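You operate a simulated robot arm through the tools that you are given. There is no shell and no other tool.

You run a simulated two-armed robot. Do the job below in one go: nothing can be reset, and whatever is moved stays where it is left.

## Task
Rinse the blue lens from the bath till the gauge shows green.
Fine: sink it in the rinse tank; water off, bath and rinse baskets up at the end. Where these are worked on the way, their far stop is far enough and under half their travel is too little: rinse basket.
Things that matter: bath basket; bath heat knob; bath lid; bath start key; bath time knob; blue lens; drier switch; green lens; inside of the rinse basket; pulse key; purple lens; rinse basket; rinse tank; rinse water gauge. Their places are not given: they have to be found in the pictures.

Only the result counts: the job must be done as asked and must still hold three seconds after the hand-in. Knocking over, shifting, dropping, spilling or breaking anything else fails it.

## Robot
Two 7-joint arms with three-finger grippers on one trunk that stands fixed in place. Base frame: the origin is at the foot of the trunk, x ahead of it, y to its left, z up; the work surface is at about z = 860. Lengths are in mm, angles in degrees, forces in N, time in s.
The left shoulder is at [30, 124, 1108], the right one opposite. With the tool pointing down near the work surface each hand reaches from about 100 to 780 mm from the base axis, measured 20 degrees to its own side. Payload 2.2 kg a hand.
The tool frame of a hand sits at the grasp point between the pads (the TCP): z along the fingers, y along the line on which they close. The tips reach 28 mm beyond it. The gripper opens to 102 mm. The gripper's body begins 71 mm behind the TCP.
Orientation is told as [roll, pitch, yaw] about the base's x, y, z axes, in that order, counted from this pose: with the fingers straight down and closing along the base's y, the tool's x points along the base's -x, its y along +y and its z along -z.

## Interface
- The arms move only by the tool move_arm. It takes "left_commands", "right_commands" or both (then of equal length, played together; a hand with none holds still); each is a list of rows, each an object (a shift or turn left out is 0, a gripper value left out holds the last) with "xyz": the shift along the tool's x, y, z in mm, a list of three; "turn": the turn, a rotation vector about the tool's x, y, z in degrees, a list of three. In form: [{"xyz": [tx, ty, tz], "turn": [wx, wy, wz]}, ...]. A call has 1 to 20 rows; each row is the pose to reach, as a shift and turn from the pose commanded when the call began, along the tool's axes at that moment. "left_grip" and "right_grip" are, for a hand that has rows, the opening, from 0 (shut) to 1 (fully open), set as the call begins (left out, the last holds). A row lasts 0.2 s, in which the tool goes at most 50 mm and 8.6 degrees; a call with a longer step from one row to the next is refused whole, and so is a gripper value outside its range. A pose out of reach is approached as far as the arm can. The call stops where the force on the tool passes 40 N (or 10 N more than at its start, if that is more) or the arm is blocked; 0.2 s more then pass. The fingers move at their own pace and stop on an object; they squeeze with about 36 N. The grip force told is the motor's: it shows also when the fingers shut on nothing. Time passes only in rows, and 0.2 s behind the last, so rows that repeat a pose let the fingers close. The reply holds the time, the measured pose of the TCP, the force on the tool along the base axes, the opening and the grip force, in the units named above and with some noise, with the torque about the TCP (base axes, N m) and any sound that the robot's microphone picked up, and new pictures: "show" is both (left out), scene, wrist or none (wrist: the cameras of the hands that moved).
- Cameras (640 x 400 px; columns grow to the right, rows downward): "scene" is now at [36.2, 4.9, 1810.8]; the picture's right is [0.07, -1.00, 0.00], its down [-0.86, -0.06, -0.50] and it looks along [0.50, 0.03, -0.86] (base axes); focal length 372 px, centre (320, 200). "left" rides on the left gripper at [72, 38, -86] in its tool frame; the picture's right is [-0.47, 0.89, 0.00], its down [-0.60, -0.32, -0.73] and it looks along [-0.65, -0.34, 0.68] (tool axes); focal length 256 px, centre (320, 200). "right" rides on the right gripper at [69, 44, -86] in its tool frame; the picture's right is [-0.53, 0.84, 0.00], its down [-0.58, -0.37, -0.73] and it looks along [-0.62, -0.39, 0.68] (tool axes); focal length 256 px, centre (320, 200).
- lift_body(by): slides the trunk up (or, below 0, down) by that many mm; the arms and the scene camera ride with it, the base frame stays. It gives what a move gives, with no picture.
- head_to(pan, tilt): turns the head with the scene camera to pan (to the left, within 143 degrees either way) and tilt (down, from -29 to 69), counted from straight ahead of the robot. It gives what a move gives, and a new picture of the scene camera.
- locate(camera, pixels): for up to 12 pixels [column, row] of the newest picture of that camera ("zoom" is the newest enlarged one), the place [x, y, z] in the base frame of the surface seen there, good to about 2 mm. The clock stands still meanwhile.
- close_up(camera, box): a new picture of the part [left, top, right, bottom] of that camera's present view, enlarged. The clock stands still meanwhile.
- job_done(): hands the job in; it is judged then, once.

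Open the grippers and draw the arms clear of the work before you hand the job in, unless the task says otherwise.

The tools are called after "Emit:" as a command line: name --argument value ..., lists and objects as JSON in quotes. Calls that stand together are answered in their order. move_arm: Moves the arms, as the interface text tells. Its arguments: {"type":"object","properties":{"left_commands":{"type":"array"},"left_grip":{"type":"number"},"right_commands":{"type":"array"},"right_grip":{"type":"number"},"show":{"type":"string","enum":["both","scene","wrist","none"]}},"required":[]} The other tools are called the same way: lift_body (by) slides the trunk up or down; head_to (pan, tilt) turns the head that bears the scene camera; locate (camera, pixels) gives the place of the surface under pixels of a picture; close_up (camera, box) takes an enlarged picture of a part of a camera's view; job_done () hands the job in.

At the start:

```text
clock: 0.0
left_position: [484.4, 341.5, 1241.2]
left_tcp_rot: [-0.1, 0.0, 0.0]
left_ft_force: [-0.4, 0.2, 0.0]
left_torque: [-0.02, 0.0, 0.0]
left_opening: 101.9
left_gripper_force: 0.1
right_position: [485.6, -90.2, 1231.1]
right_tcp_rot: [0.1, 0.0, 0.0]
right_ft_force: [0.4, 0.2, 1.0]
right_torque: [0.0, -0.02, 0.03]
right_opening: 102.2
right_gripper_force: 0.1
trunk travel left (down, up): [-350.0, 190.0]
head pan, tilt: [3.9, 59.8]
```

scene: 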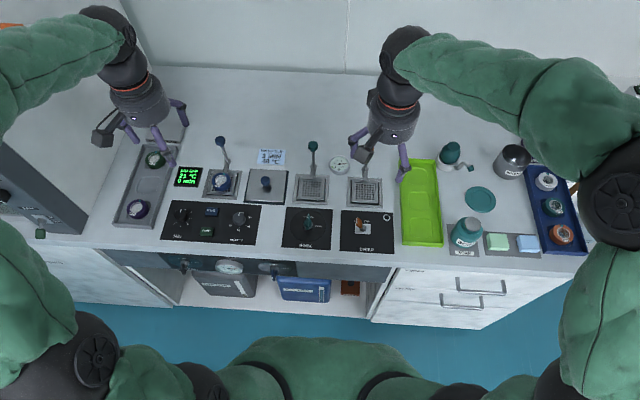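
right: 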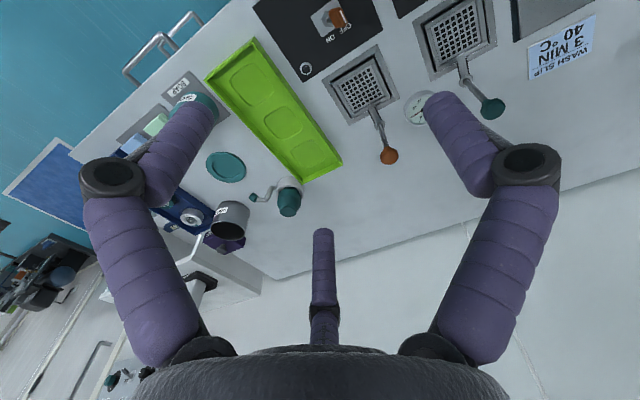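
left: 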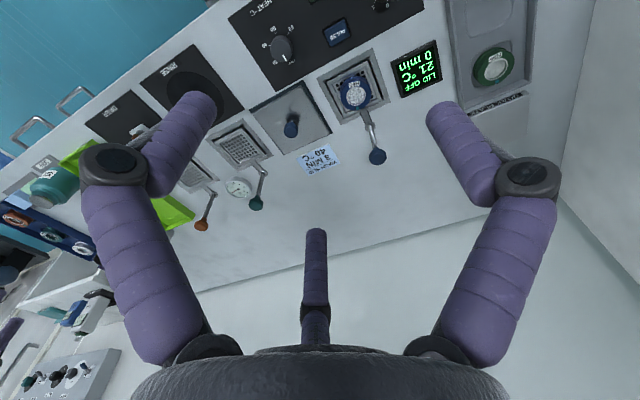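

The scene shows a row of stations: a bath with a lens at about (221,184), a lid (266,186), a rinse basket around (312,188) and a drier one (364,190). I take enlarged pictures to read the labels.

Emit:
close_up --camera "scene" --box '[100, 120, 260, 250]'

Emit:
close_up --camera "scene" --box '[240, 130, 410, 260]'

Emit:
close_up --camera "scene" --box '[400, 130, 600, 260]'

```text
3.08 times, centred on (180, 185) of scene
```

zoom: 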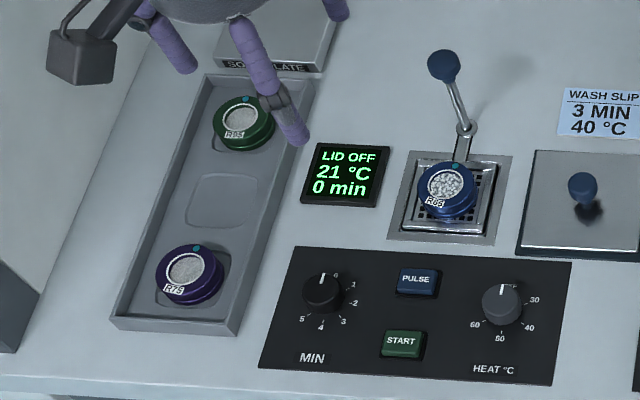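

```text
3.08 times, centred on (325, 195) of scene
```

zoom: 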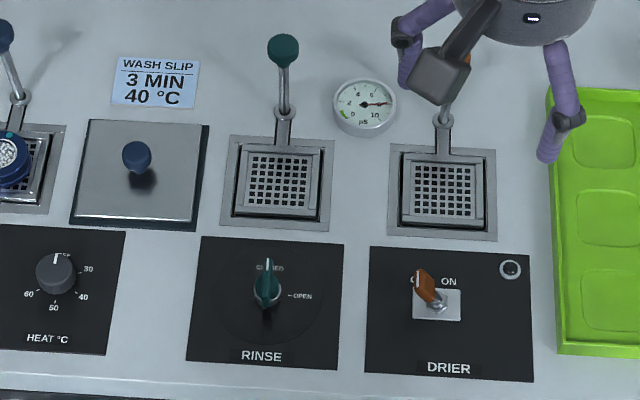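

```text
3.08 times, centred on (500, 195) of scene
```

zoom: 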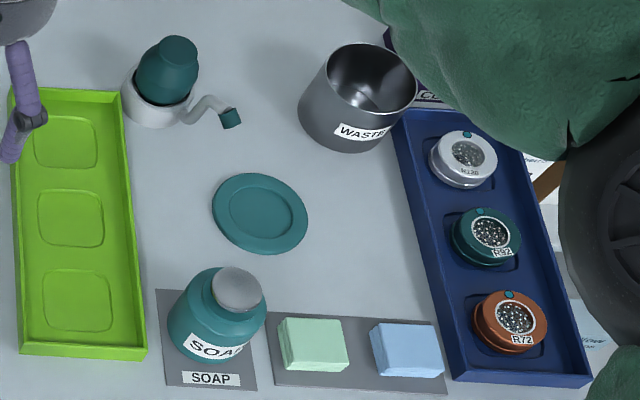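

I locate the key points: lens, basket rims, handles, rinse tap, and gauge.

Emit:
close_up --camera "scene" --box '[190, 130, 350, 230]'

Emit:
locate --camera "scene" --pixels '[[221, 138], [227, 165], [222, 181], [218, 193], [313, 146], [312, 170], [311, 188], [296, 203], [308, 217], [340, 164], [280, 215], [266, 158]]'

```text
4.00 times, centred on (270, 180) of scene
```

zoom: 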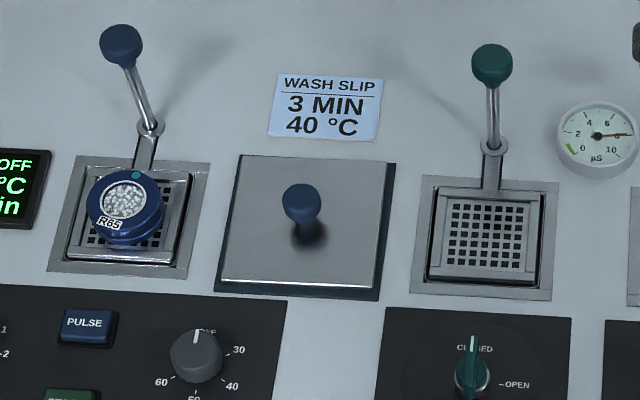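

```text
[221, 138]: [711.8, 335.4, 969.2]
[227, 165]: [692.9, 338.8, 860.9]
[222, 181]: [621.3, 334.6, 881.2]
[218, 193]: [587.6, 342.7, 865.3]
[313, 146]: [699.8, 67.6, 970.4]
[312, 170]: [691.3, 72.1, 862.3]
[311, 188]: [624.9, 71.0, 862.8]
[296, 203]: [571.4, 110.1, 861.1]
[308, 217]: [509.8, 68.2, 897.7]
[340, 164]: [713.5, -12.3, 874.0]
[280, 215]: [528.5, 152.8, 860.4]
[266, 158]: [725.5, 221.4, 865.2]
```

I look more closely at the rinse basket and its handle, to learn how it moves.

Emit:
close_up --camera "scene" --box '[285, 130, 355, 210]'

Emit:
close_up --camera "left" --box '[180, 70, 400, 240]'

Emit:
close_up --camera "right" --box '[320, 0, 520, 170]'

```text
5.00 times, centred on (320, 170) of scene
```

zoom: 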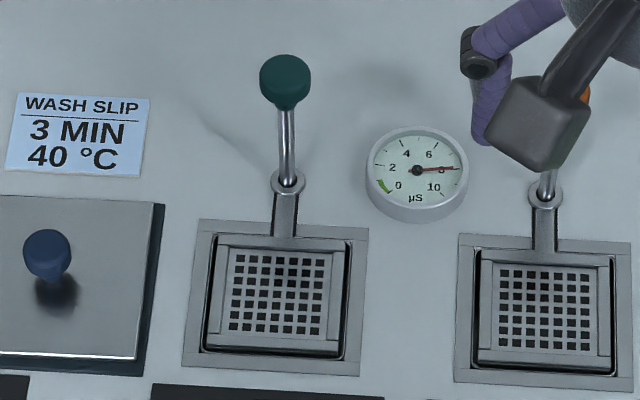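

```text
2.35 times, centred on (290, 155) of left
```

zoom: 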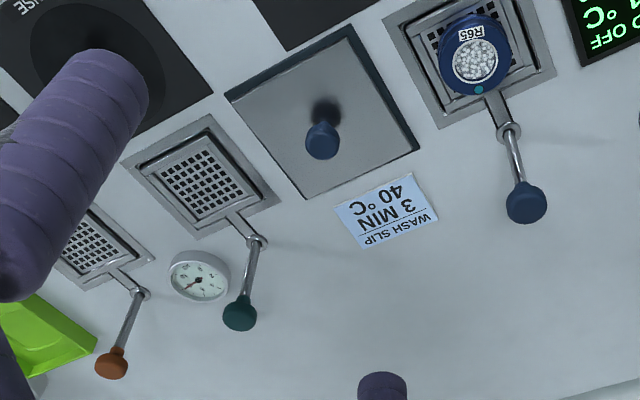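

```text
2.35 times, centred on (420, 85) of right
```

zoom: 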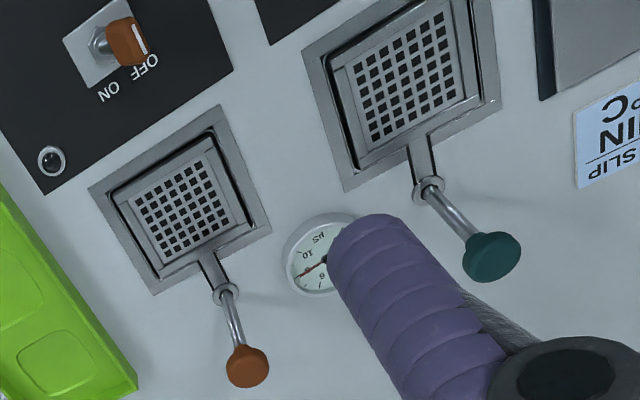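

The rods stand upright with knobs on top, so they look like push/pull lifts, and the baskets are up now. I measure the rinse basket and its rod, then the lens.

Emit:
close_up --camera "scene" --box '[285, 130, 355, 210]'

Emit:
locate --camera "zoom" --pixels '[[286, 62], [286, 95], [287, 120], [286, 182], [236, 256], [325, 258], [230, 333], [321, 336], [204, 348], [346, 356], [280, 295], [285, 215]]'

Emit:
close_up --camera "scene" --box '[192, 130, 262, 210]'

```text
5.00 times, centred on (320, 170) of scene
```

zoom: 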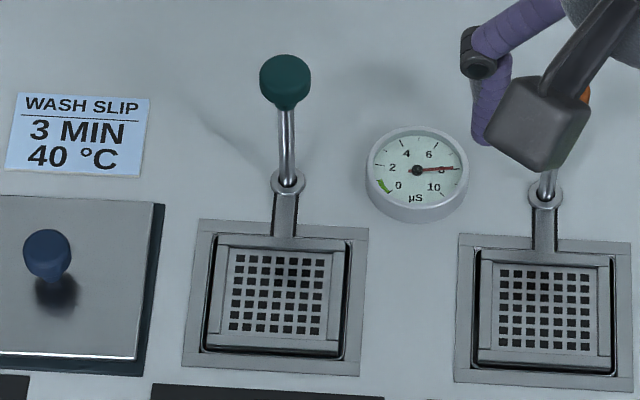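

```text
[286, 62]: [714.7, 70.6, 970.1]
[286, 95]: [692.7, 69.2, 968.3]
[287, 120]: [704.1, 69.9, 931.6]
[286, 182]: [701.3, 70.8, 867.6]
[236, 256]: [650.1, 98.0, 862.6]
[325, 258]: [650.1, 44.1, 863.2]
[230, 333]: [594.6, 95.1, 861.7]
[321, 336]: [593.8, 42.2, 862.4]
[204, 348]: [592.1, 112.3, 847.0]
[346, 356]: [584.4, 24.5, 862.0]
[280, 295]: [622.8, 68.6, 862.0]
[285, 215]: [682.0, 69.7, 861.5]
```

```text
5.00 times, centred on (227, 170) of scene
```

zoom: 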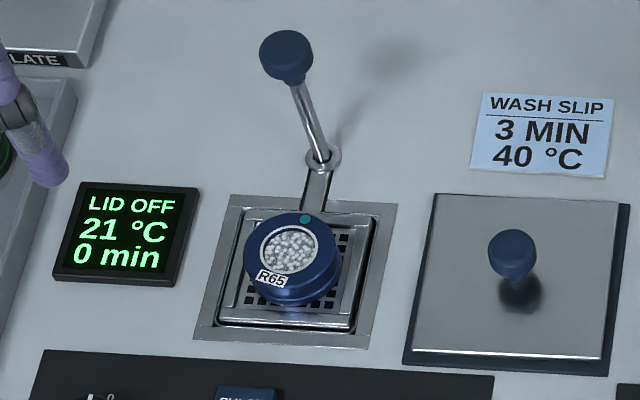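

Rinse rod stands at about (704,70), knob at z≈970; basket mesh centre is (622,70,862). Now I measure the lens in the zoomed picture.

Emit:
locate --camera "zoom" --pixels '[[290, 248], [304, 218], [246, 255], [340, 262], [290, 300], [292, 285], [264, 232], [328, 230], [253, 290], [335, 317], [285, 45], [305, 190]]'

Emit:
close_up --camera "scene" --box '[205, 165, 240, 205]'

Emit:
close_up --camera "scene" --box '[280, 200, 340, 250]'

```text
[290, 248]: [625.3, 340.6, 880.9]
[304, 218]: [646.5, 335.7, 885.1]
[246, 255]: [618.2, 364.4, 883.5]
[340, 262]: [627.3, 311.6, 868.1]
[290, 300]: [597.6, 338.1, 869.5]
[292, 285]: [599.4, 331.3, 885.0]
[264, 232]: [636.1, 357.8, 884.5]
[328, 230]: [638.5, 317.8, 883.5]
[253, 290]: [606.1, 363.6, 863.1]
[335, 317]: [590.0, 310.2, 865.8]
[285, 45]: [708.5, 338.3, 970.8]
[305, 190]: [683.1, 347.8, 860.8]
```

```text
10.00 times, centred on (222, 185) of scene
```

zoom: 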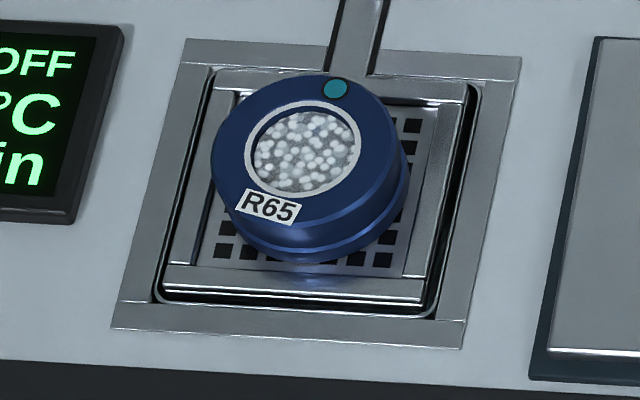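

```text
8.00 times, centred on (310, 225) of scene
```

zoom: 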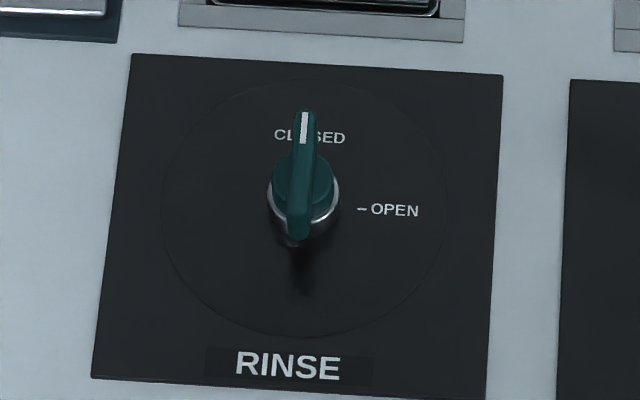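

The lens is about 50 mm across, centred near (622,338), top at z≈885. A third finger-like part shows in the wrist pictures at (315,235), so I measure where the gripper's parts are.

Emit:
locate --camera "left" --pixels '[[315, 235], [313, 270], [316, 320], [190, 105], [445, 115], [110, 170], [525, 170], [130, 280], [500, 280]]'

Emit:
close_up --camera "scene" --box '[80, 60, 220, 180]'

Emit:
close_up --camera "scene" --box '[330, 60, 450, 190]'

```text
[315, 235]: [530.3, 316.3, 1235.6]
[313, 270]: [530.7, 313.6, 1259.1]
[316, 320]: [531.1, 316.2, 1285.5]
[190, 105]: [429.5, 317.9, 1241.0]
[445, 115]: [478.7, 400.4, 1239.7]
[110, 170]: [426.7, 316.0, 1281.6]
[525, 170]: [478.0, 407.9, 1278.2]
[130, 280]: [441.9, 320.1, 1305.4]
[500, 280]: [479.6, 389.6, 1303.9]
```

```text
3.33 times, centred on (150, 120) of scene
```

zoom: 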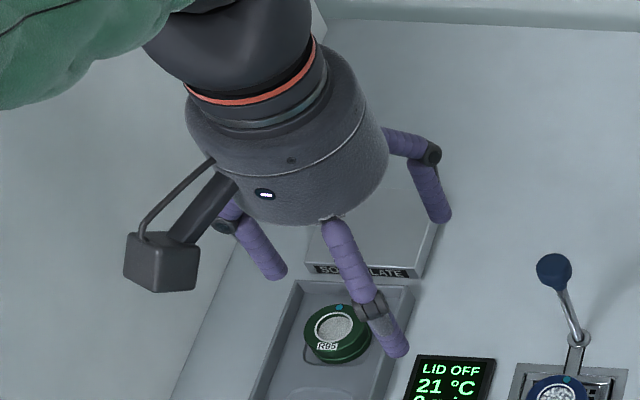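

```text
3.08 times, centred on (390, 125) of scene
```

zoom: 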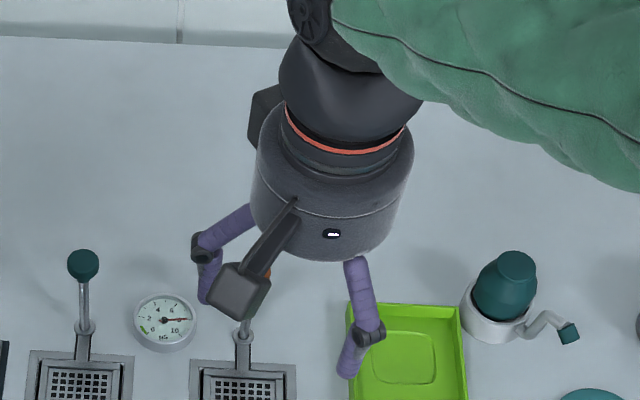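

The hand looks like a three-fingered one, though it's described as a two-finger gripper. I close the left gripper in the air to see how the parts move.

Emit:
move_arm --left_commands '[{"xyz": [0, 0, 0]}, {"xyz": [0, 0, 0]}, {"xyz": [0, 0, 0]}]' --left_grip 0.0

```text
clock: 0.8
left_position: [485.0, 342.2, 1242.3]
left_tcp_rot: [0.0, -0.1, 0.0]
left_ft_force: [1.0, 0.1, -0.6]
left_torque: [-0.01, -0.02, 0.02]
left_opening: 2.1
left_gripper_force: 32.1
right_position: [485.3, -89.6, 1230.0]
right_tcp_rot: [-0.1, 0.0, -0.1]
right_ft_force: [0.5, 0.8, 0.9]
right_torque: [-0.03, 0.03, -0.03]
right_opening: 101.9
right_gripper_force: 0.1
trunk travel left (down, up): [-350.0, 190.0]
head pan, tilt: [3.9, 59.8]
```

scene: 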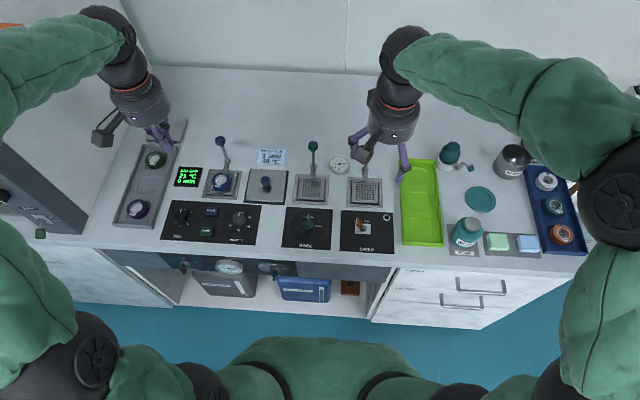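
left: 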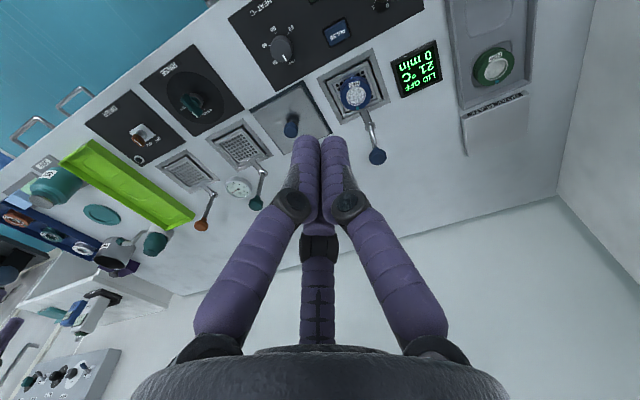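

The fingers close together on the TCP. I reopen the left gripper to about 85 mm and bring it above the lens at roughly (622,339), stopping at z≈1000.

Emit:
move_arm --left_commands '[{"xyz": [-46, -1, 0]}, {"xyz": [-92, -2, 0]}, {"xyz": [-137, -3, 0]}, {"xyz": [-137, -3, 48]}, {"xyz": [-137, -3, 96]}, {"xyz": [-137, -3, 144]}, {"xyz": [-137, -3, 192]}, {"xyz": [-137, -3, 240]}]' --left_grip 0.85

```text
clock: 2.6
left_position: [620.2, 339.1, 998.3]
left_tcp_rot: [0.0, 0.0, 0.0]
left_ft_force: [0.3, 1.4, 0.4]
left_torque: [-0.01, 0.05, 0.05]
left_opening: 86.2
left_gripper_force: 0.1
right_position: [486.2, -89.5, 1230.7]
right_tcp_rot: [-0.1, 0.2, 0.0]
right_ft_force: [0.5, 1.0, 0.2]
right_torque: [-0.04, 0.04, 0.02]
right_opening: 102.1
right_gripper_force: 0.1
trunk travel left (down, up): [-350.0, 190.0]
head pan, tilt: [3.9, 59.8]
```

scene: 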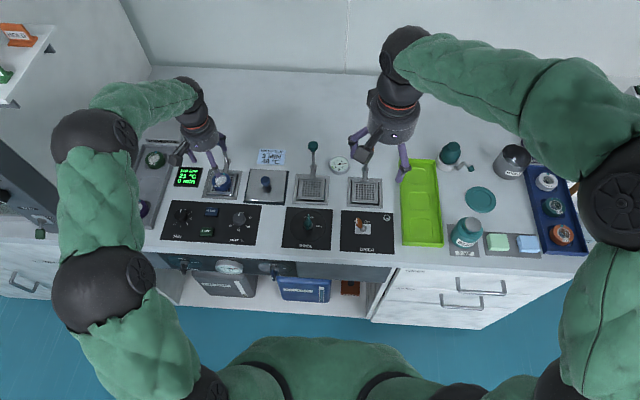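
left: 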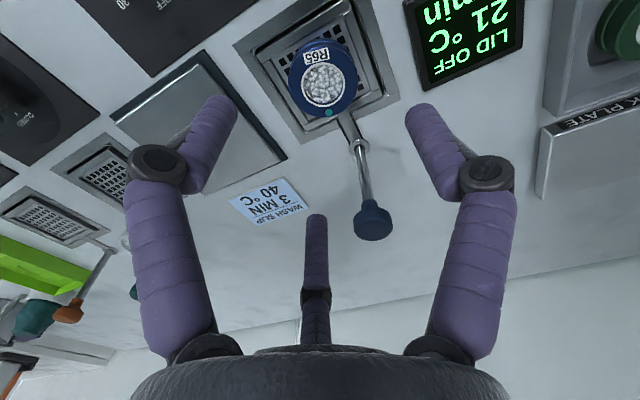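

The lens is at (324,75) in the left picture, in the basket. I locate its edges from this nearer view.

Emit:
close_up --camera "left" --box '[230, 0, 420, 160]'

Emit:
locate --camera "left" --pixels '[[324, 85], [290, 85], [356, 75], [328, 115], [318, 42], [322, 116], [303, 104], [352, 96]]'

```text
2.50 times, centred on (325, 80) of left
```

zoom: 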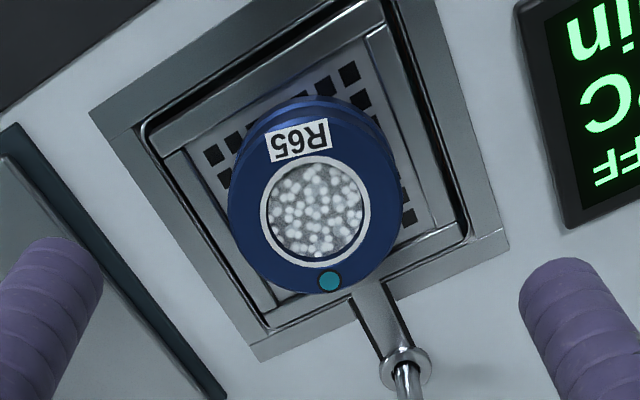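

```text
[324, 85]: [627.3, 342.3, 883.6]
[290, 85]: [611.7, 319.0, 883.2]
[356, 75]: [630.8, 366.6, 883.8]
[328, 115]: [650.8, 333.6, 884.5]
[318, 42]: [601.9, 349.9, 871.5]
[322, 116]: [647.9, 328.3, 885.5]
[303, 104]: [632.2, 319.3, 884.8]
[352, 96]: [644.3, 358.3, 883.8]
```

Fit gives the lens centre ≈ (625,341.5), radius ≈ 25.5, top z≈884.5. I check the basket rim height so the fingertips stay clear of it.

Emit:
locate --camera "zoom" --pixels '[[220, 250], [410, 130], [180, 160], [450, 200], [240, 150], [405, 215], [385, 45], [205, 285]]'

```text
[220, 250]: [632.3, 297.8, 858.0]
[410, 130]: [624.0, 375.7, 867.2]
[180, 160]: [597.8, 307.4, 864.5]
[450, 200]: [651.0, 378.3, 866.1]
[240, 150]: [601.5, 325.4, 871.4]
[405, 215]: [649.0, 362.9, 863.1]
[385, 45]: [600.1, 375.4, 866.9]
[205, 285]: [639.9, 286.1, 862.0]
```

The rim is at z≈867, so fingertips at about 872 clear it. I descend onto the lens without closing yet.

Emit:
move_arm --left_commands '[{"xyz": [-4, 2.5, 40]}, {"xyz": [-4, 2.5, 75]}, {"xyz": [-4, 2.5, 99]}, {"xyz": [-4, 2.5, 99]}]'

```text
clock: 3.6
left_position: [623.0, 341.1, 902.2]
left_tcp_rot: [0.1, -0.1, -0.1]
left_ft_force: [-0.5, 0.5, -0.3]
left_torque: [-0.02, 0.01, -0.01]
left_opening: 86.7
left_gripper_force: 0.0
right_position: [486.0, -89.3, 1230.8]
right_tcp_rot: [0.1, 0.1, 0.0]
right_ft_force: [-0.3, -0.5, 0.6]
right_torque: [0.04, -0.01, -0.01]
right_opening: 102.0
right_gripper_force: 0.0
trunk travel left (down, up): [-350.0, 190.0]
head pan, tilt: [3.9, 59.8]
```

scene: 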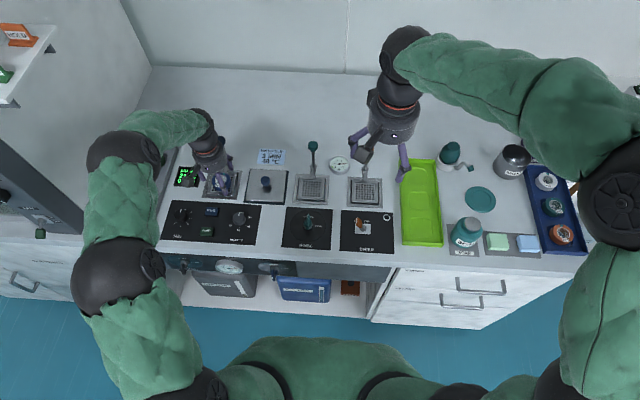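
left: 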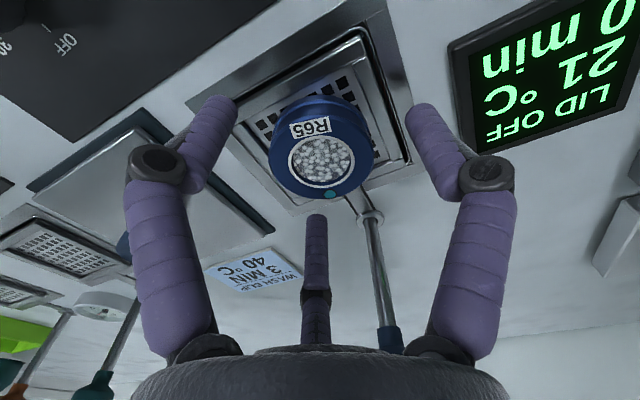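

The TCP is over the lens, at z≈902 with no contact. I lower 2 mm more, centre by 1.5 mm in x and close.

Emit:
move_arm --left_commands '[{"xyz": [-1.5, 0, 2.5]}, {"xyz": [-1.5, 0, 2.5]}, {"xyz": [-1.5, 0, 2.5]}, {"xyz": [-1.5, 0, 2.5]}]' --left_grip 0.0

```text
clock: 4.6
left_position: [624.9, 340.4, 899.0]
left_tcp_rot: [0.0, 0.1, 0.0]
left_ft_force: [0.6, 0.1, 0.1]
left_torque: [0.0, 0.02, -0.02]
left_opening: 53.2
left_gripper_force: 35.9
right_position: [484.7, -90.8, 1229.3]
right_tcp_rot: [0.0, 0.0, 0.0]
right_ft_force: [-0.2, 0.4, 0.7]
right_torque: [-0.03, 0.01, 0.02]
right_opening: 101.9
right_gripper_force: 0.0
trunk travel left (down, up): [-350.0, 190.0]
head pan, tilt: [3.9, 59.8]
```

scene: 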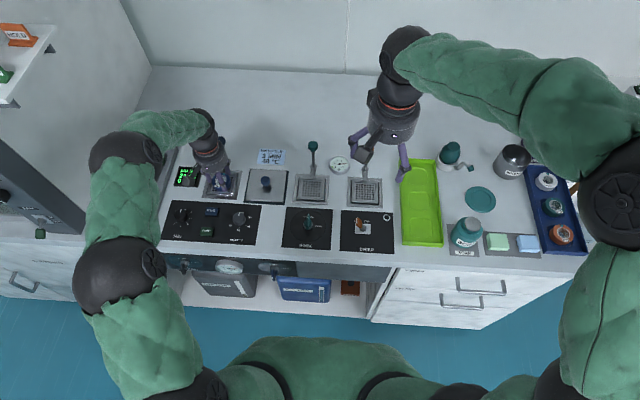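
left: 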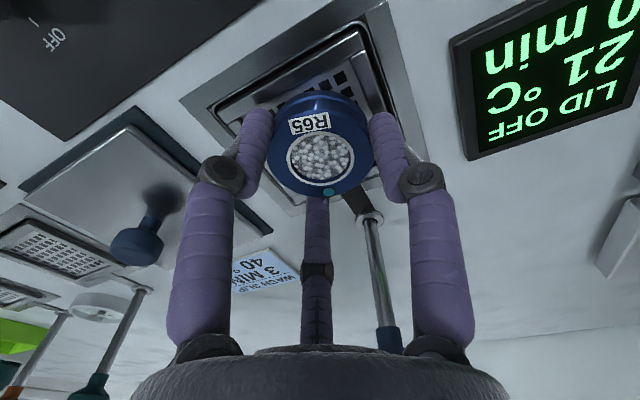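

The grip holds at 53 mm opening with the lens between the fingers. I lift it straight up 80 mm and look.

Emit:
move_arm --left_commands '[{"xyz": [0, 0, -10]}, {"xyz": [0, 0, -30]}, {"xyz": [0, 0, -55]}, {"xyz": [0, 0, -80]}, {"xyz": [0, 0, -80]}]'

```text
clock: 5.8
left_position: [627.1, 341.9, 979.9]
left_tcp_rot: [0.0, 0.0, -0.1]
left_ft_force: [0.9, -0.6, -0.4]
left_torque: [-0.01, 0.01, -0.03]
left_opening: 53.1
left_gripper_force: 36.4
right_position: [484.6, -90.3, 1230.2]
right_tcp_rot: [0.1, 0.0, 0.0]
right_ft_force: [-0.3, -0.2, -0.4]
right_torque: [-0.01, 0.0, 0.0]
right_opening: 102.1
right_gripper_force: 0.1
trunk travel left (down, up): [-350.0, 190.0]
head pan, tilt: [3.9, 59.8]
```

scene: 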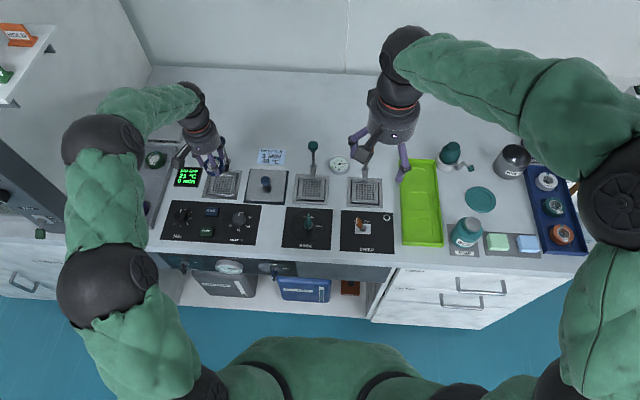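
left: 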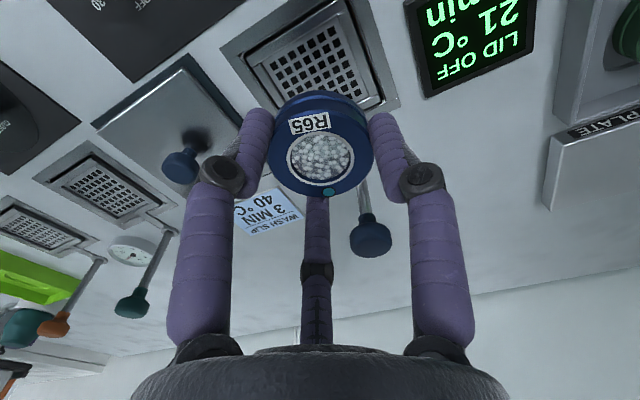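

The lens is out and held level; the bath basket stays up. I carry it over to the rinse basket at y≈70.

Emit:
move_arm --left_commands '[{"xyz": [1, -40, 0]}, {"xyz": [2, -80, 0]}, {"xyz": [3, -120, 0]}, {"xyz": [3, -160, 0]}, {"xyz": [3, -200, 0]}, {"xyz": [4, -240, 0]}, {"xyz": [4, -271, 0]}, {"xyz": [4, -271, 0]}]'

```text
clock: 7.6
left_position: [625.5, 72.2, 980.2]
left_tcp_rot: [0.0, 0.0, 0.0]
left_ft_force: [0.0, 0.2, -0.3]
left_torque: [-0.01, 0.04, 0.0]
left_opening: 53.2
left_gripper_force: 35.6
right_position: [484.4, -90.1, 1230.9]
right_tcp_rot: [0.0, -0.1, 0.1]
right_ft_force: [-0.6, 1.3, -0.9]
right_torque: [0.02, 0.03, -0.01]
right_opening: 102.0
right_gripper_force: 0.0
trunk travel left (down, up): [-350.0, 190.0]
head pan, tilt: [3.9, 59.8]
```

scene: 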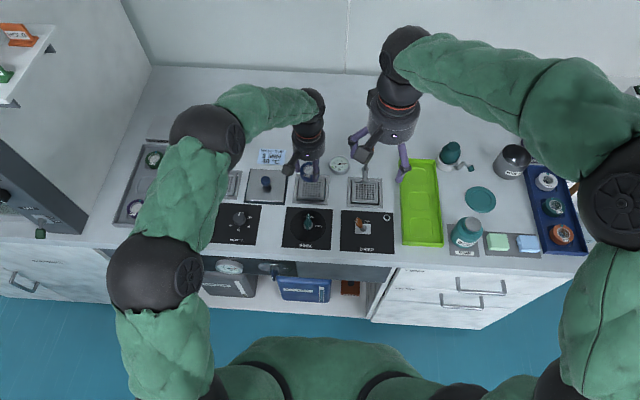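
left: 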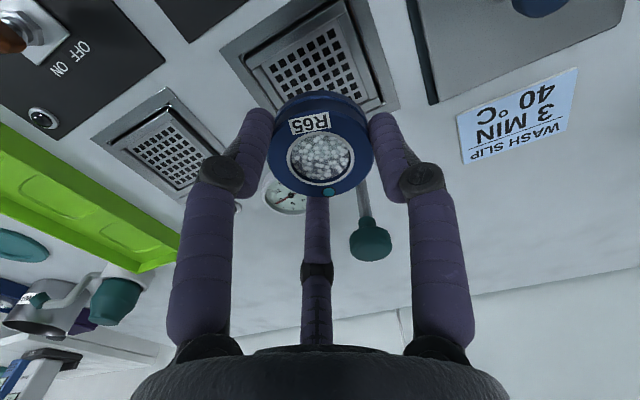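

I check the rinse basket's geometry from this near view before lowering.

Emit:
close_up --camera "left" --box '[210, 0, 410, 130]'

Emit:
locate --camera "left" --pixels '[[240, 63], [274, 103], [340, 18], [379, 94], [250, 58], [347, 5], [276, 67], [338, 29], [367, 84], [224, 53]]'

```text
3.08 times, centred on (310, 65) of left
```

zoom: 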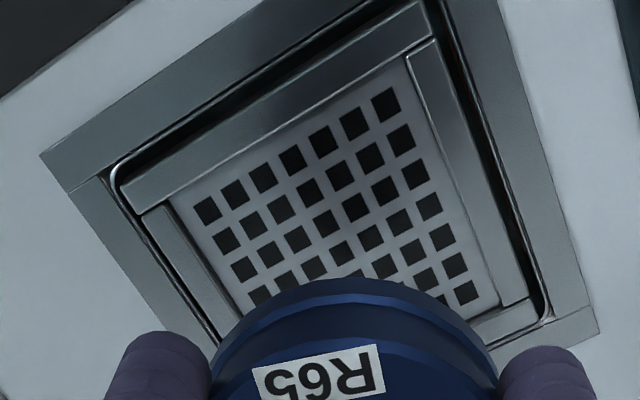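

```text
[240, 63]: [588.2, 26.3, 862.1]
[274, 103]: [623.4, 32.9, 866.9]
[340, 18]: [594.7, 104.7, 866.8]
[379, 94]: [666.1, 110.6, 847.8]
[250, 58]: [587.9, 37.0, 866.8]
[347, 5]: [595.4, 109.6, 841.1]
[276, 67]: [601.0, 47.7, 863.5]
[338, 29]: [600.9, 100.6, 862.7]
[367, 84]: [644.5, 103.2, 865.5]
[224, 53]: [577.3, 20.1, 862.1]
```

I locate the inner floor corners seen in the zoom.

Emit:
locate --camera "zoom" --pixels '[[173, 205], [402, 62], [496, 298], [245, 305], [285, 133], [450, 180], [150, 215], [412, 50], [205, 260], [475, 160]]'

```text
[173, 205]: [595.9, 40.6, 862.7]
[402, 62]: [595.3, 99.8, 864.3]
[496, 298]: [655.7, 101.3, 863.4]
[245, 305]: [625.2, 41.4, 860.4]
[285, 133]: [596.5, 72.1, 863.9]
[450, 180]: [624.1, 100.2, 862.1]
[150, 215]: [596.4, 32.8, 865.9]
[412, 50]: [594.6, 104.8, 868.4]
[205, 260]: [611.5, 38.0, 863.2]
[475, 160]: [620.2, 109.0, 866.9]
```

The interior is about x 595.5–655.5, y 40.5–100.5, centre (625.5,70.5), leaving 4 mm each side. I check the held lens's position relative to that.

Emit:
locate --camera "left" --pixels '[[320, 155], [276, 150], [368, 145], [328, 193], [295, 183], [352, 182], [278, 165], [364, 165], [320, 100], [340, 188]]'

Emit:
close_up --camera "left" --box '[240, 80, 400, 210]'

```text
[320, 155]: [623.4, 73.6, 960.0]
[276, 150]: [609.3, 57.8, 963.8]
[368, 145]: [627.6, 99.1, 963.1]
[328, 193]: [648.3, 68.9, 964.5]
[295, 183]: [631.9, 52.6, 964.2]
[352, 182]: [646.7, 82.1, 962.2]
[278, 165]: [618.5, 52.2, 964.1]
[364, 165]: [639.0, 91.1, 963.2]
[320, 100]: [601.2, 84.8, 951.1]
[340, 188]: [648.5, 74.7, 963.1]
```

```text
3.08 times, centred on (320, 145) of left
```

zoom: 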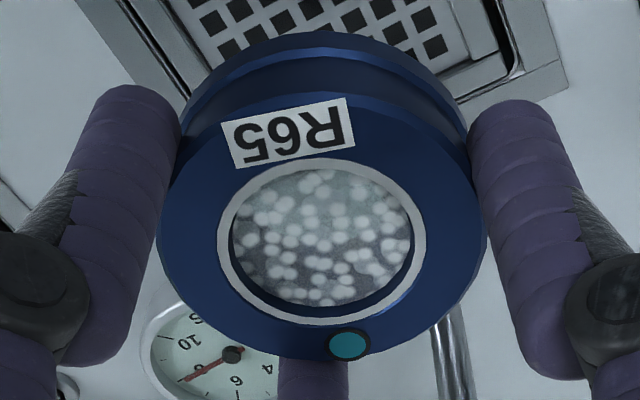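

The lens centre is near (624,73–74.5); I nudge 2 mm to -y and 1.5 mm to +x and lower most of the way, stopping 8 mm above the floor... just before the rim depth is fully used.

Emit:
move_arm --left_commands '[{"xyz": [-1.5, -2.3, 0]}, {"xyz": [-1.5, -2.3, 30]}, {"xyz": [-1.5, -2.3, 60]}, {"xyz": [-1.5, -2.3, 72]}, {"xyz": [-1.5, -2.3, 72]}]'

```text
clock: 8.8
left_position: [623.5, 69.8, 906.8]
left_tcp_rot: [0.1, 0.0, 0.0]
left_ft_force: [0.1, -0.2, -0.9]
left_torque: [0.04, 0.0, 0.01]
left_opening: 53.2
left_gripper_force: 36.1
right_position: [485.5, -90.1, 1230.9]
right_tcp_rot: [0.0, 0.0, -0.1]
right_ft_force: [0.1, 0.7, -0.6]
right_torque: [0.02, -0.01, 0.03]
right_opening: 102.1
right_gripper_force: 0.0
trunk travel left (down, up): [-350.0, 190.0]
head pan, tilt: [3.9, 59.8]
```

scene: 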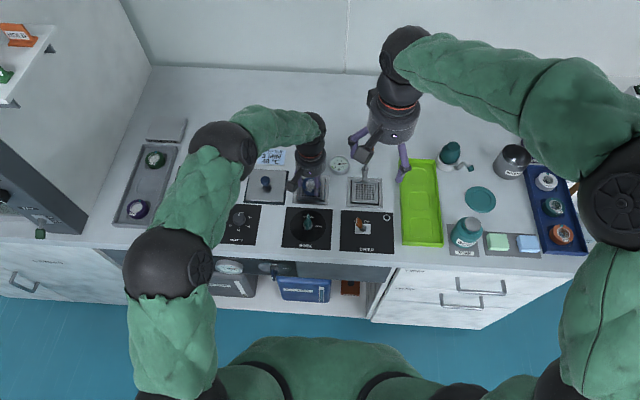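
left: 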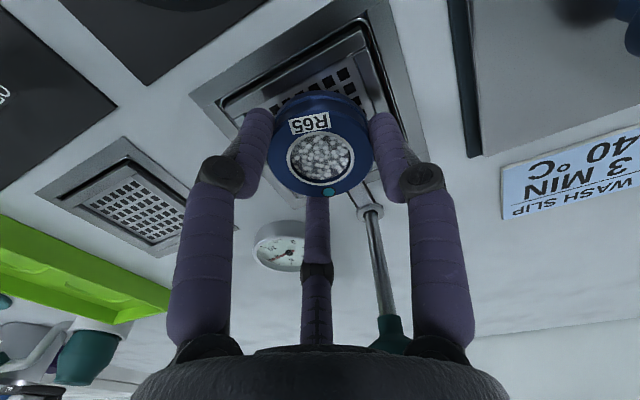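

No contact, TCP (623.5,69.8,906.8). I lower the last 7 mm with a 1.5 mm x correction.

Emit:
move_arm --left_commands '[{"xyz": [-1.5, 0.5, 0]}, {"xyz": [-1.5, 0.5, 4]}, {"xyz": [-1.5, 0.5, 7]}, {"xyz": [-1.5, 0.5, 7]}]'

```text
clock: 9.8
left_position: [625.3, 69.2, 900.2]
left_tcp_rot: [-0.1, 0.0, -0.1]
left_ft_force: [0.3, -0.5, -0.7]
left_torque: [0.04, 0.0, -0.01]
left_opening: 53.1
left_gripper_force: 35.3
right_position: [485.0, -90.4, 1230.9]
right_tcp_rot: [0.0, -0.1, -0.1]
right_ft_force: [-0.7, 0.1, -0.3]
right_torque: [0.0, 0.0, -0.01]
right_opening: 101.9
right_gripper_force: 0.0
trunk travel left (down, up): [-350.0, 190.0]
head pan, tilt: [3.9, 59.8]
```

scene: 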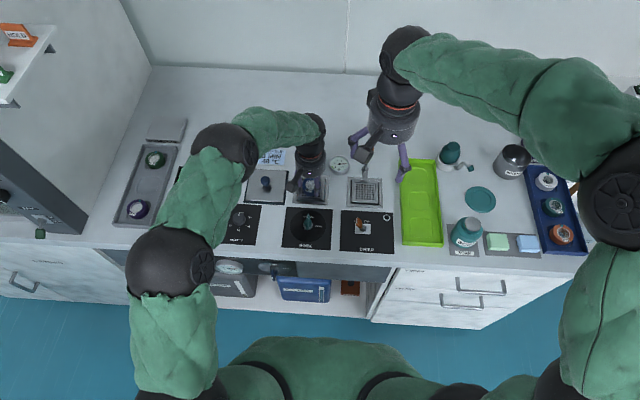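
left: 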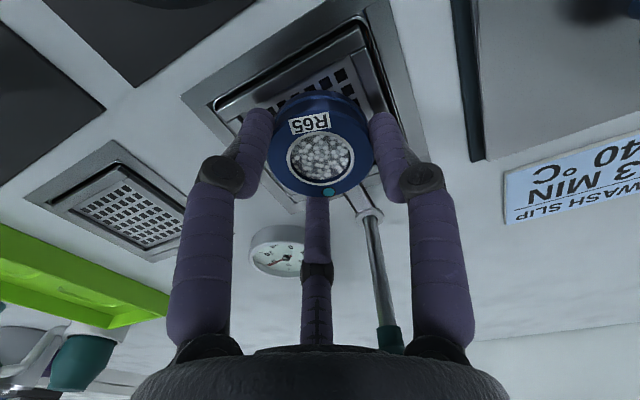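

At z≈900 it is about 1 mm above the floor. I lower 1.2 mm more and open the fingers to ~75 mm.

Emit:
move_arm --left_commands '[{"xyz": [0, 0, 1.2]}, {"xyz": [0, 0, 1.2]}]' --show "none"

Emit:
move_arm --left_commands '[{"xyz": [0, 0, 0]}, {"xyz": [0, 0, 0]}, {"xyz": [0, 0, 0]}]' --left_grip 0.75

```text
clock: 10.4
left_position: [626.9, 69.3, 900.1]
left_tcp_rot: [0.0, 0.0, -0.1]
left_ft_force: [0.8, -0.7, 0.3]
left_torque: [0.02, 0.01, -0.01]
left_opening: 53.1
left_gripper_force: 36.2
right_position: [486.2, -89.1, 1229.6]
right_tcp_rot: [0.1, 0.1, 0.0]
right_ft_force: [-0.4, 0.7, 0.6]
right_torque: [-0.01, 0.02, 0.01]
right_opening: 102.1
right_gripper_force: 0.0
trunk travel left (down, up): [-350.0, 190.0]
head pan, tilt: [3.9, 59.8]
```

```text
clock: 11.2
left_position: [626.5, 69.4, 900.3]
left_tcp_rot: [-0.1, 0.0, 0.0]
left_ft_force: [-0.5, -0.1, -0.4]
left_torque: [-0.03, 0.02, 0.0]
left_opening: 76.5
left_gripper_force: 0.0
right_position: [486.6, -89.7, 1230.2]
right_tcp_rot: [0.0, 0.1, -0.1]
right_ft_force: [-0.8, -0.1, -0.6]
right_torque: [0.03, -0.03, 0.01]
right_opening: 102.0
right_gripper_force: 0.1
trunk travel left (down, up): [-350.0, 190.0]
head pan, tilt: [3.9, 59.8]
```

scene: 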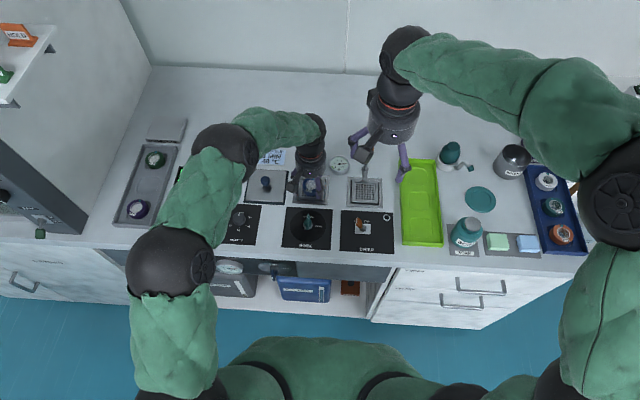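
left: 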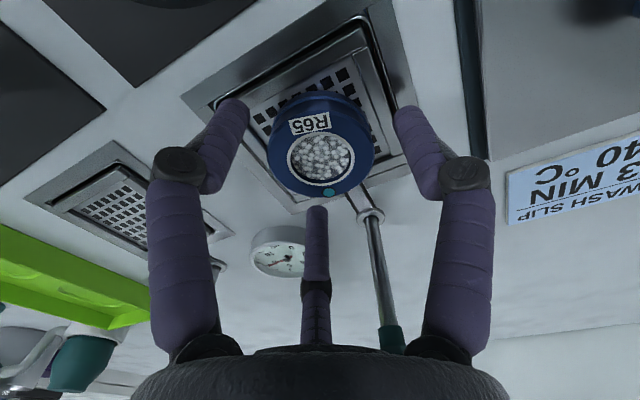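

The lens stands free in the rinse basket. I lift the left hand straight up 140 mm.

Emit:
move_arm --left_commands '[{"xyz": [0, 0, -15]}, {"xyz": [0, 0, -45]}, {"xyz": [0, 0, -90]}, {"xyz": [0, 0, -135]}, {"xyz": [0, 0, -150]}]'

```text
clock: 12.4
left_position: [626.6, 66.6, 1050.3]
left_tcp_rot: [0.1, 0.1, 0.0]
left_ft_force: [-0.4, -0.1, 0.3]
left_torque: [0.03, 0.01, 0.02]
left_opening: 76.4
left_gripper_force: 0.0
right_position: [486.0, -90.1, 1230.6]
right_tcp_rot: [0.1, 0.0, 0.1]
right_ft_force: [0.4, 0.5, 0.0]
right_torque: [0.0, 0.0, 0.01]
right_opening: 101.9
right_gripper_force: 0.0
trunk travel left (down, up): [-350.0, 190.0]
head pan, tilt: [3.9, 59.8]
```

scene: 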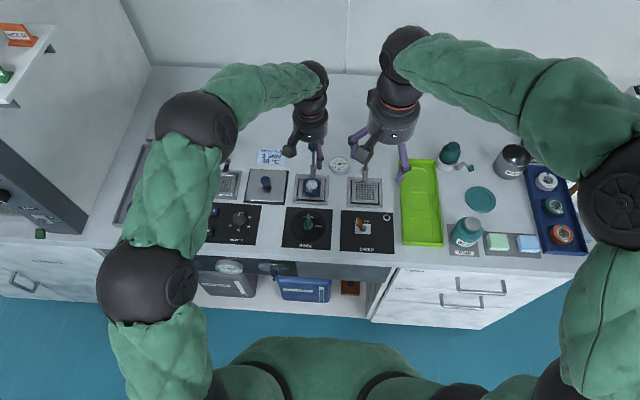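
left: 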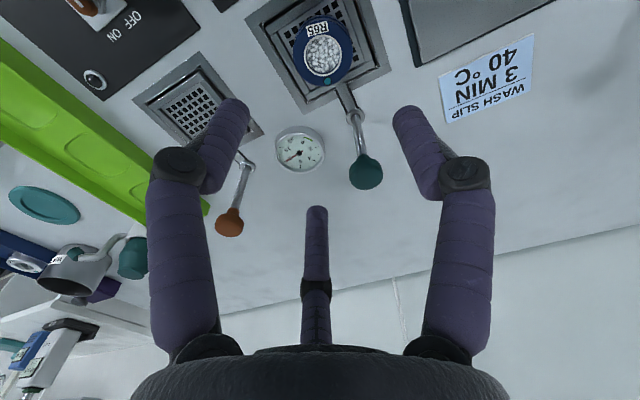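

The green knob is at (365,172) in the left picture and the gauge at (300,148). I locate the knob, rod and gauge from here.

Emit:
close_up --camera "left" --box '[260, 80, 400, 200]'

Emit:
locate --camera "left" --pixels '[[365, 172], [351, 172], [381, 172], [366, 186], [363, 160], [360, 140], [355, 118], [323, 55], [305, 62], [345, 50]]'

```text
3.33 times, centred on (330, 140) of left
```

zoom: 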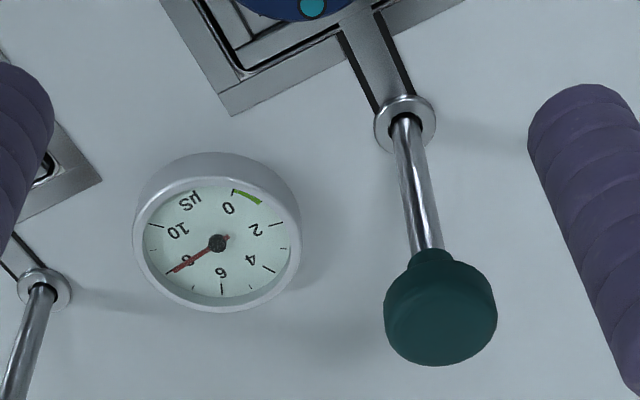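

```text
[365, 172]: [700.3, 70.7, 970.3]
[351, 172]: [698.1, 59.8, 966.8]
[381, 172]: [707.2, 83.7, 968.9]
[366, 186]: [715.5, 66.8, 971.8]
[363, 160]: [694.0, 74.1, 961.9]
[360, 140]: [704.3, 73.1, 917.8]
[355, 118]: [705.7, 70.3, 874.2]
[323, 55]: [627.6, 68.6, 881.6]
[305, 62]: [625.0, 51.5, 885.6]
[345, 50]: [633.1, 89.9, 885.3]
```

The knob centre is about (705,71), top z≈971, ~24 mm wide. I open-handed move above it and descend to TCP z≈1010.

Emit:
move_arm --left_commands '[{"xyz": [-40, 1, 0]}, {"xyz": [-79, 2.5, 0]}, {"xyz": [-79, 2.5, 35]}, {"xyz": [-79, 2.5, 35]}]' --left_grip 0.6

```text
clock: 13.4
left_position: [703.8, 70.0, 1014.3]
left_tcp_rot: [-0.1, 0.0, 0.0]
left_ft_force: [0.0, -0.7, 0.3]
left_torque: [0.02, -0.01, 0.03]
left_opening: 61.2
left_gripper_force: 0.1
right_position: [486.0, -89.8, 1230.5]
right_tcp_rot: [0.0, 0.0, -0.1]
right_ft_force: [-0.3, 0.7, 0.3]
right_torque: [-0.01, -0.04, 0.01]
right_opening: 101.9
right_gripper_force: 0.0
trunk travel left (down, up): [-350.0, 190.0]
head pan, tilt: [3.9, 59.8]
```

scene: 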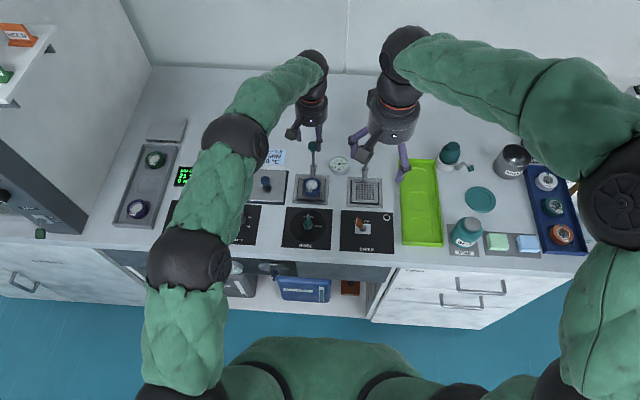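
left: 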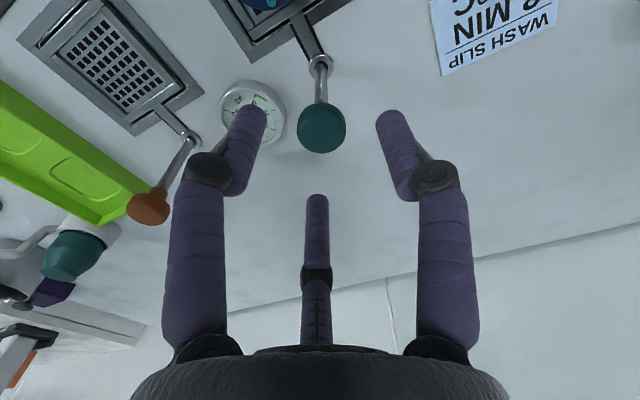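

The knob at (321,127) lies between the fingers. I descend 47 mm so the pads straddle it, then close.

Emit:
move_arm --left_commands '[{"xyz": [-1, 0.5, 25]}, {"xyz": [-1, 0.5, 47]}, {"xyz": [-1, 0.5, 47]}]' --show "none"

Emit:
move_arm --left_commands '[{"xyz": [0, 0, 0]}, {"xyz": [0, 0, 0]}, {"xyz": [0, 0, 0]}]' --left_grip 0.0

```text
clock: 14.2
left_position: [706.3, 69.3, 966.9]
left_tcp_rot: [0.0, 0.0, 0.0]
left_ft_force: [0.1, 0.1, -0.1]
left_torque: [0.0, 0.0, 0.03]
left_opening: 61.1
left_gripper_force: 0.1
right_position: [486.0, -90.7, 1229.5]
right_tcp_rot: [0.0, 0.0, 0.0]
right_ft_force: [0.5, -0.5, -0.2]
right_torque: [0.02, -0.01, -0.02]
right_opening: 101.9
right_gripper_force: 0.1
trunk travel left (down, up): [-350.0, 190.0]
head pan, tilt: [3.9, 59.8]
```

```text
clock: 15.0
left_position: [708.3, 71.3, 969.6]
left_tcp_rot: [0.0, -0.1, 0.1]
left_ft_force: [8.6, -2.1, 1.0]
left_torque: [-0.17, -0.68, -0.14]
left_opening: 29.3
left_gripper_force: 44.9
right_position: [486.7, -90.5, 1229.9]
right_tcp_rot: [0.0, 0.2, -0.1]
right_ft_force: [-0.5, -0.2, 0.0]
right_torque: [-0.01, 0.01, -0.02]
right_opening: 102.0
right_gripper_force: 0.0
trunk travel left (down, up): [-350.0, 190.0]
head pan, tilt: [3.9, 59.8]
```

scene: 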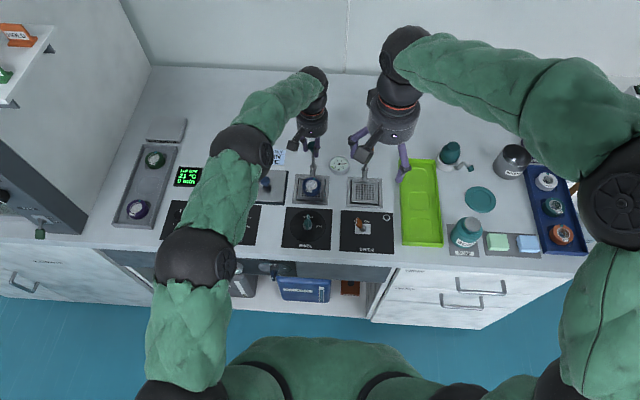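
left: 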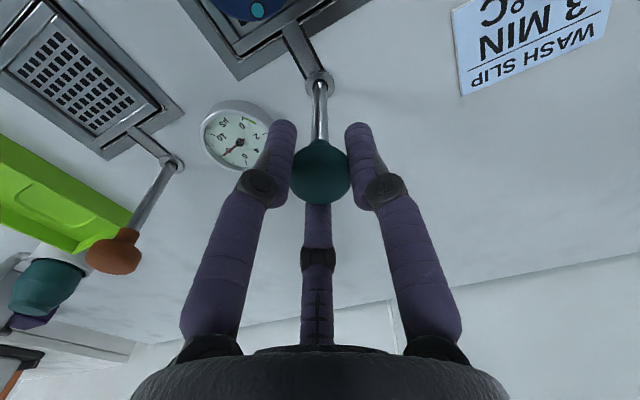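

The knob is gripped (29 mm). I push down 15 mm to feel how the rod moves.

Emit:
move_arm --left_commands '[{"xyz": [0, 0, 5]}, {"xyz": [0, 0, 10]}, {"xyz": [0, 0, 15]}, {"xyz": [0, 0, 15]}]'

```text
clock: 16.0
left_position: [708.9, 69.2, 953.0]
left_tcp_rot: [-0.1, 0.0, 0.0]
left_ft_force: [13.9, -3.7, -1.8]
left_torque: [-0.12, -1.07, -0.05]
left_opening: 28.9
left_gripper_force: 44.9
right_position: [488.4, -90.4, 1229.9]
right_tcp_rot: [0.0, 0.1, -0.1]
right_ft_force: [0.0, -0.8, 0.0]
right_torque: [0.0, 0.0, 0.0]
right_opening: 102.1
right_gripper_force: 0.1
trunk travel left (down, up): [-350.0, 190.0]
head pan, tilt: [3.9, 59.8]
```

scene: 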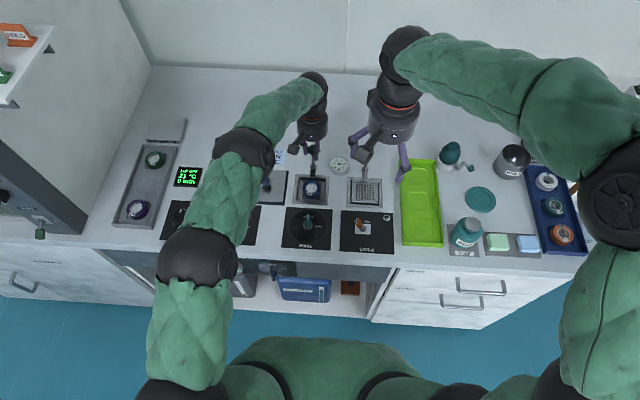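
left: 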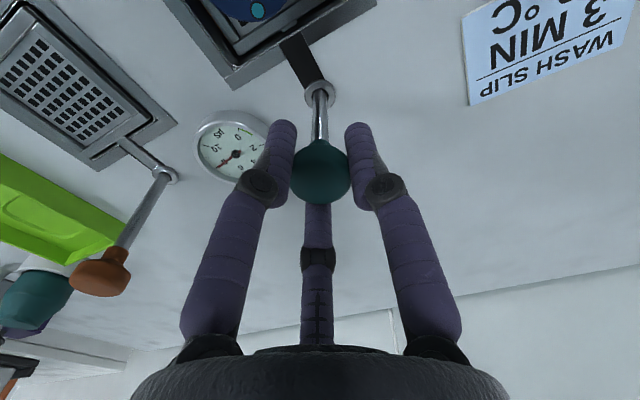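

It slides down freely and the basket sinks with it (arm slot now dark). There's a +x side force of 14 N, so I shift 2 mm to +x while continuing down.

Emit:
move_arm --left_commands '[{"xyz": [-1, 0, 5]}, {"xyz": [-2, 0, 10]}, {"xyz": [-2, 0, 15]}, {"xyz": [-2, 0, 20]}]'

```text
clock: 17.0
left_position: [707.3, 69.0, 931.8]
left_tcp_rot: [0.0, 0.2, -0.1]
left_ft_force: [7.6, -5.5, -1.4]
left_torque: [-0.19, 0.68, -0.22]
left_opening: 28.8
left_gripper_force: 44.8
right_position: [486.1, -90.3, 1229.4]
right_tcp_rot: [0.1, 0.1, 0.0]
right_ft_force: [0.4, -0.4, -0.9]
right_torque: [0.02, 0.01, -0.01]
right_opening: 101.9
right_gripper_force: 0.0
trunk travel left (down, up): [-350.0, 190.0]
head pan, tilt: [3.9, 59.8]
```

scene: 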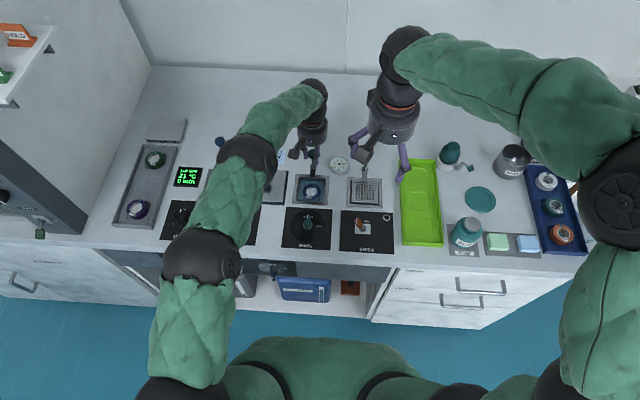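
left: 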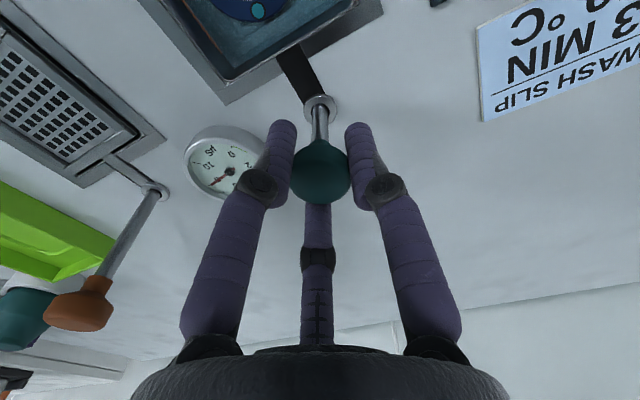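

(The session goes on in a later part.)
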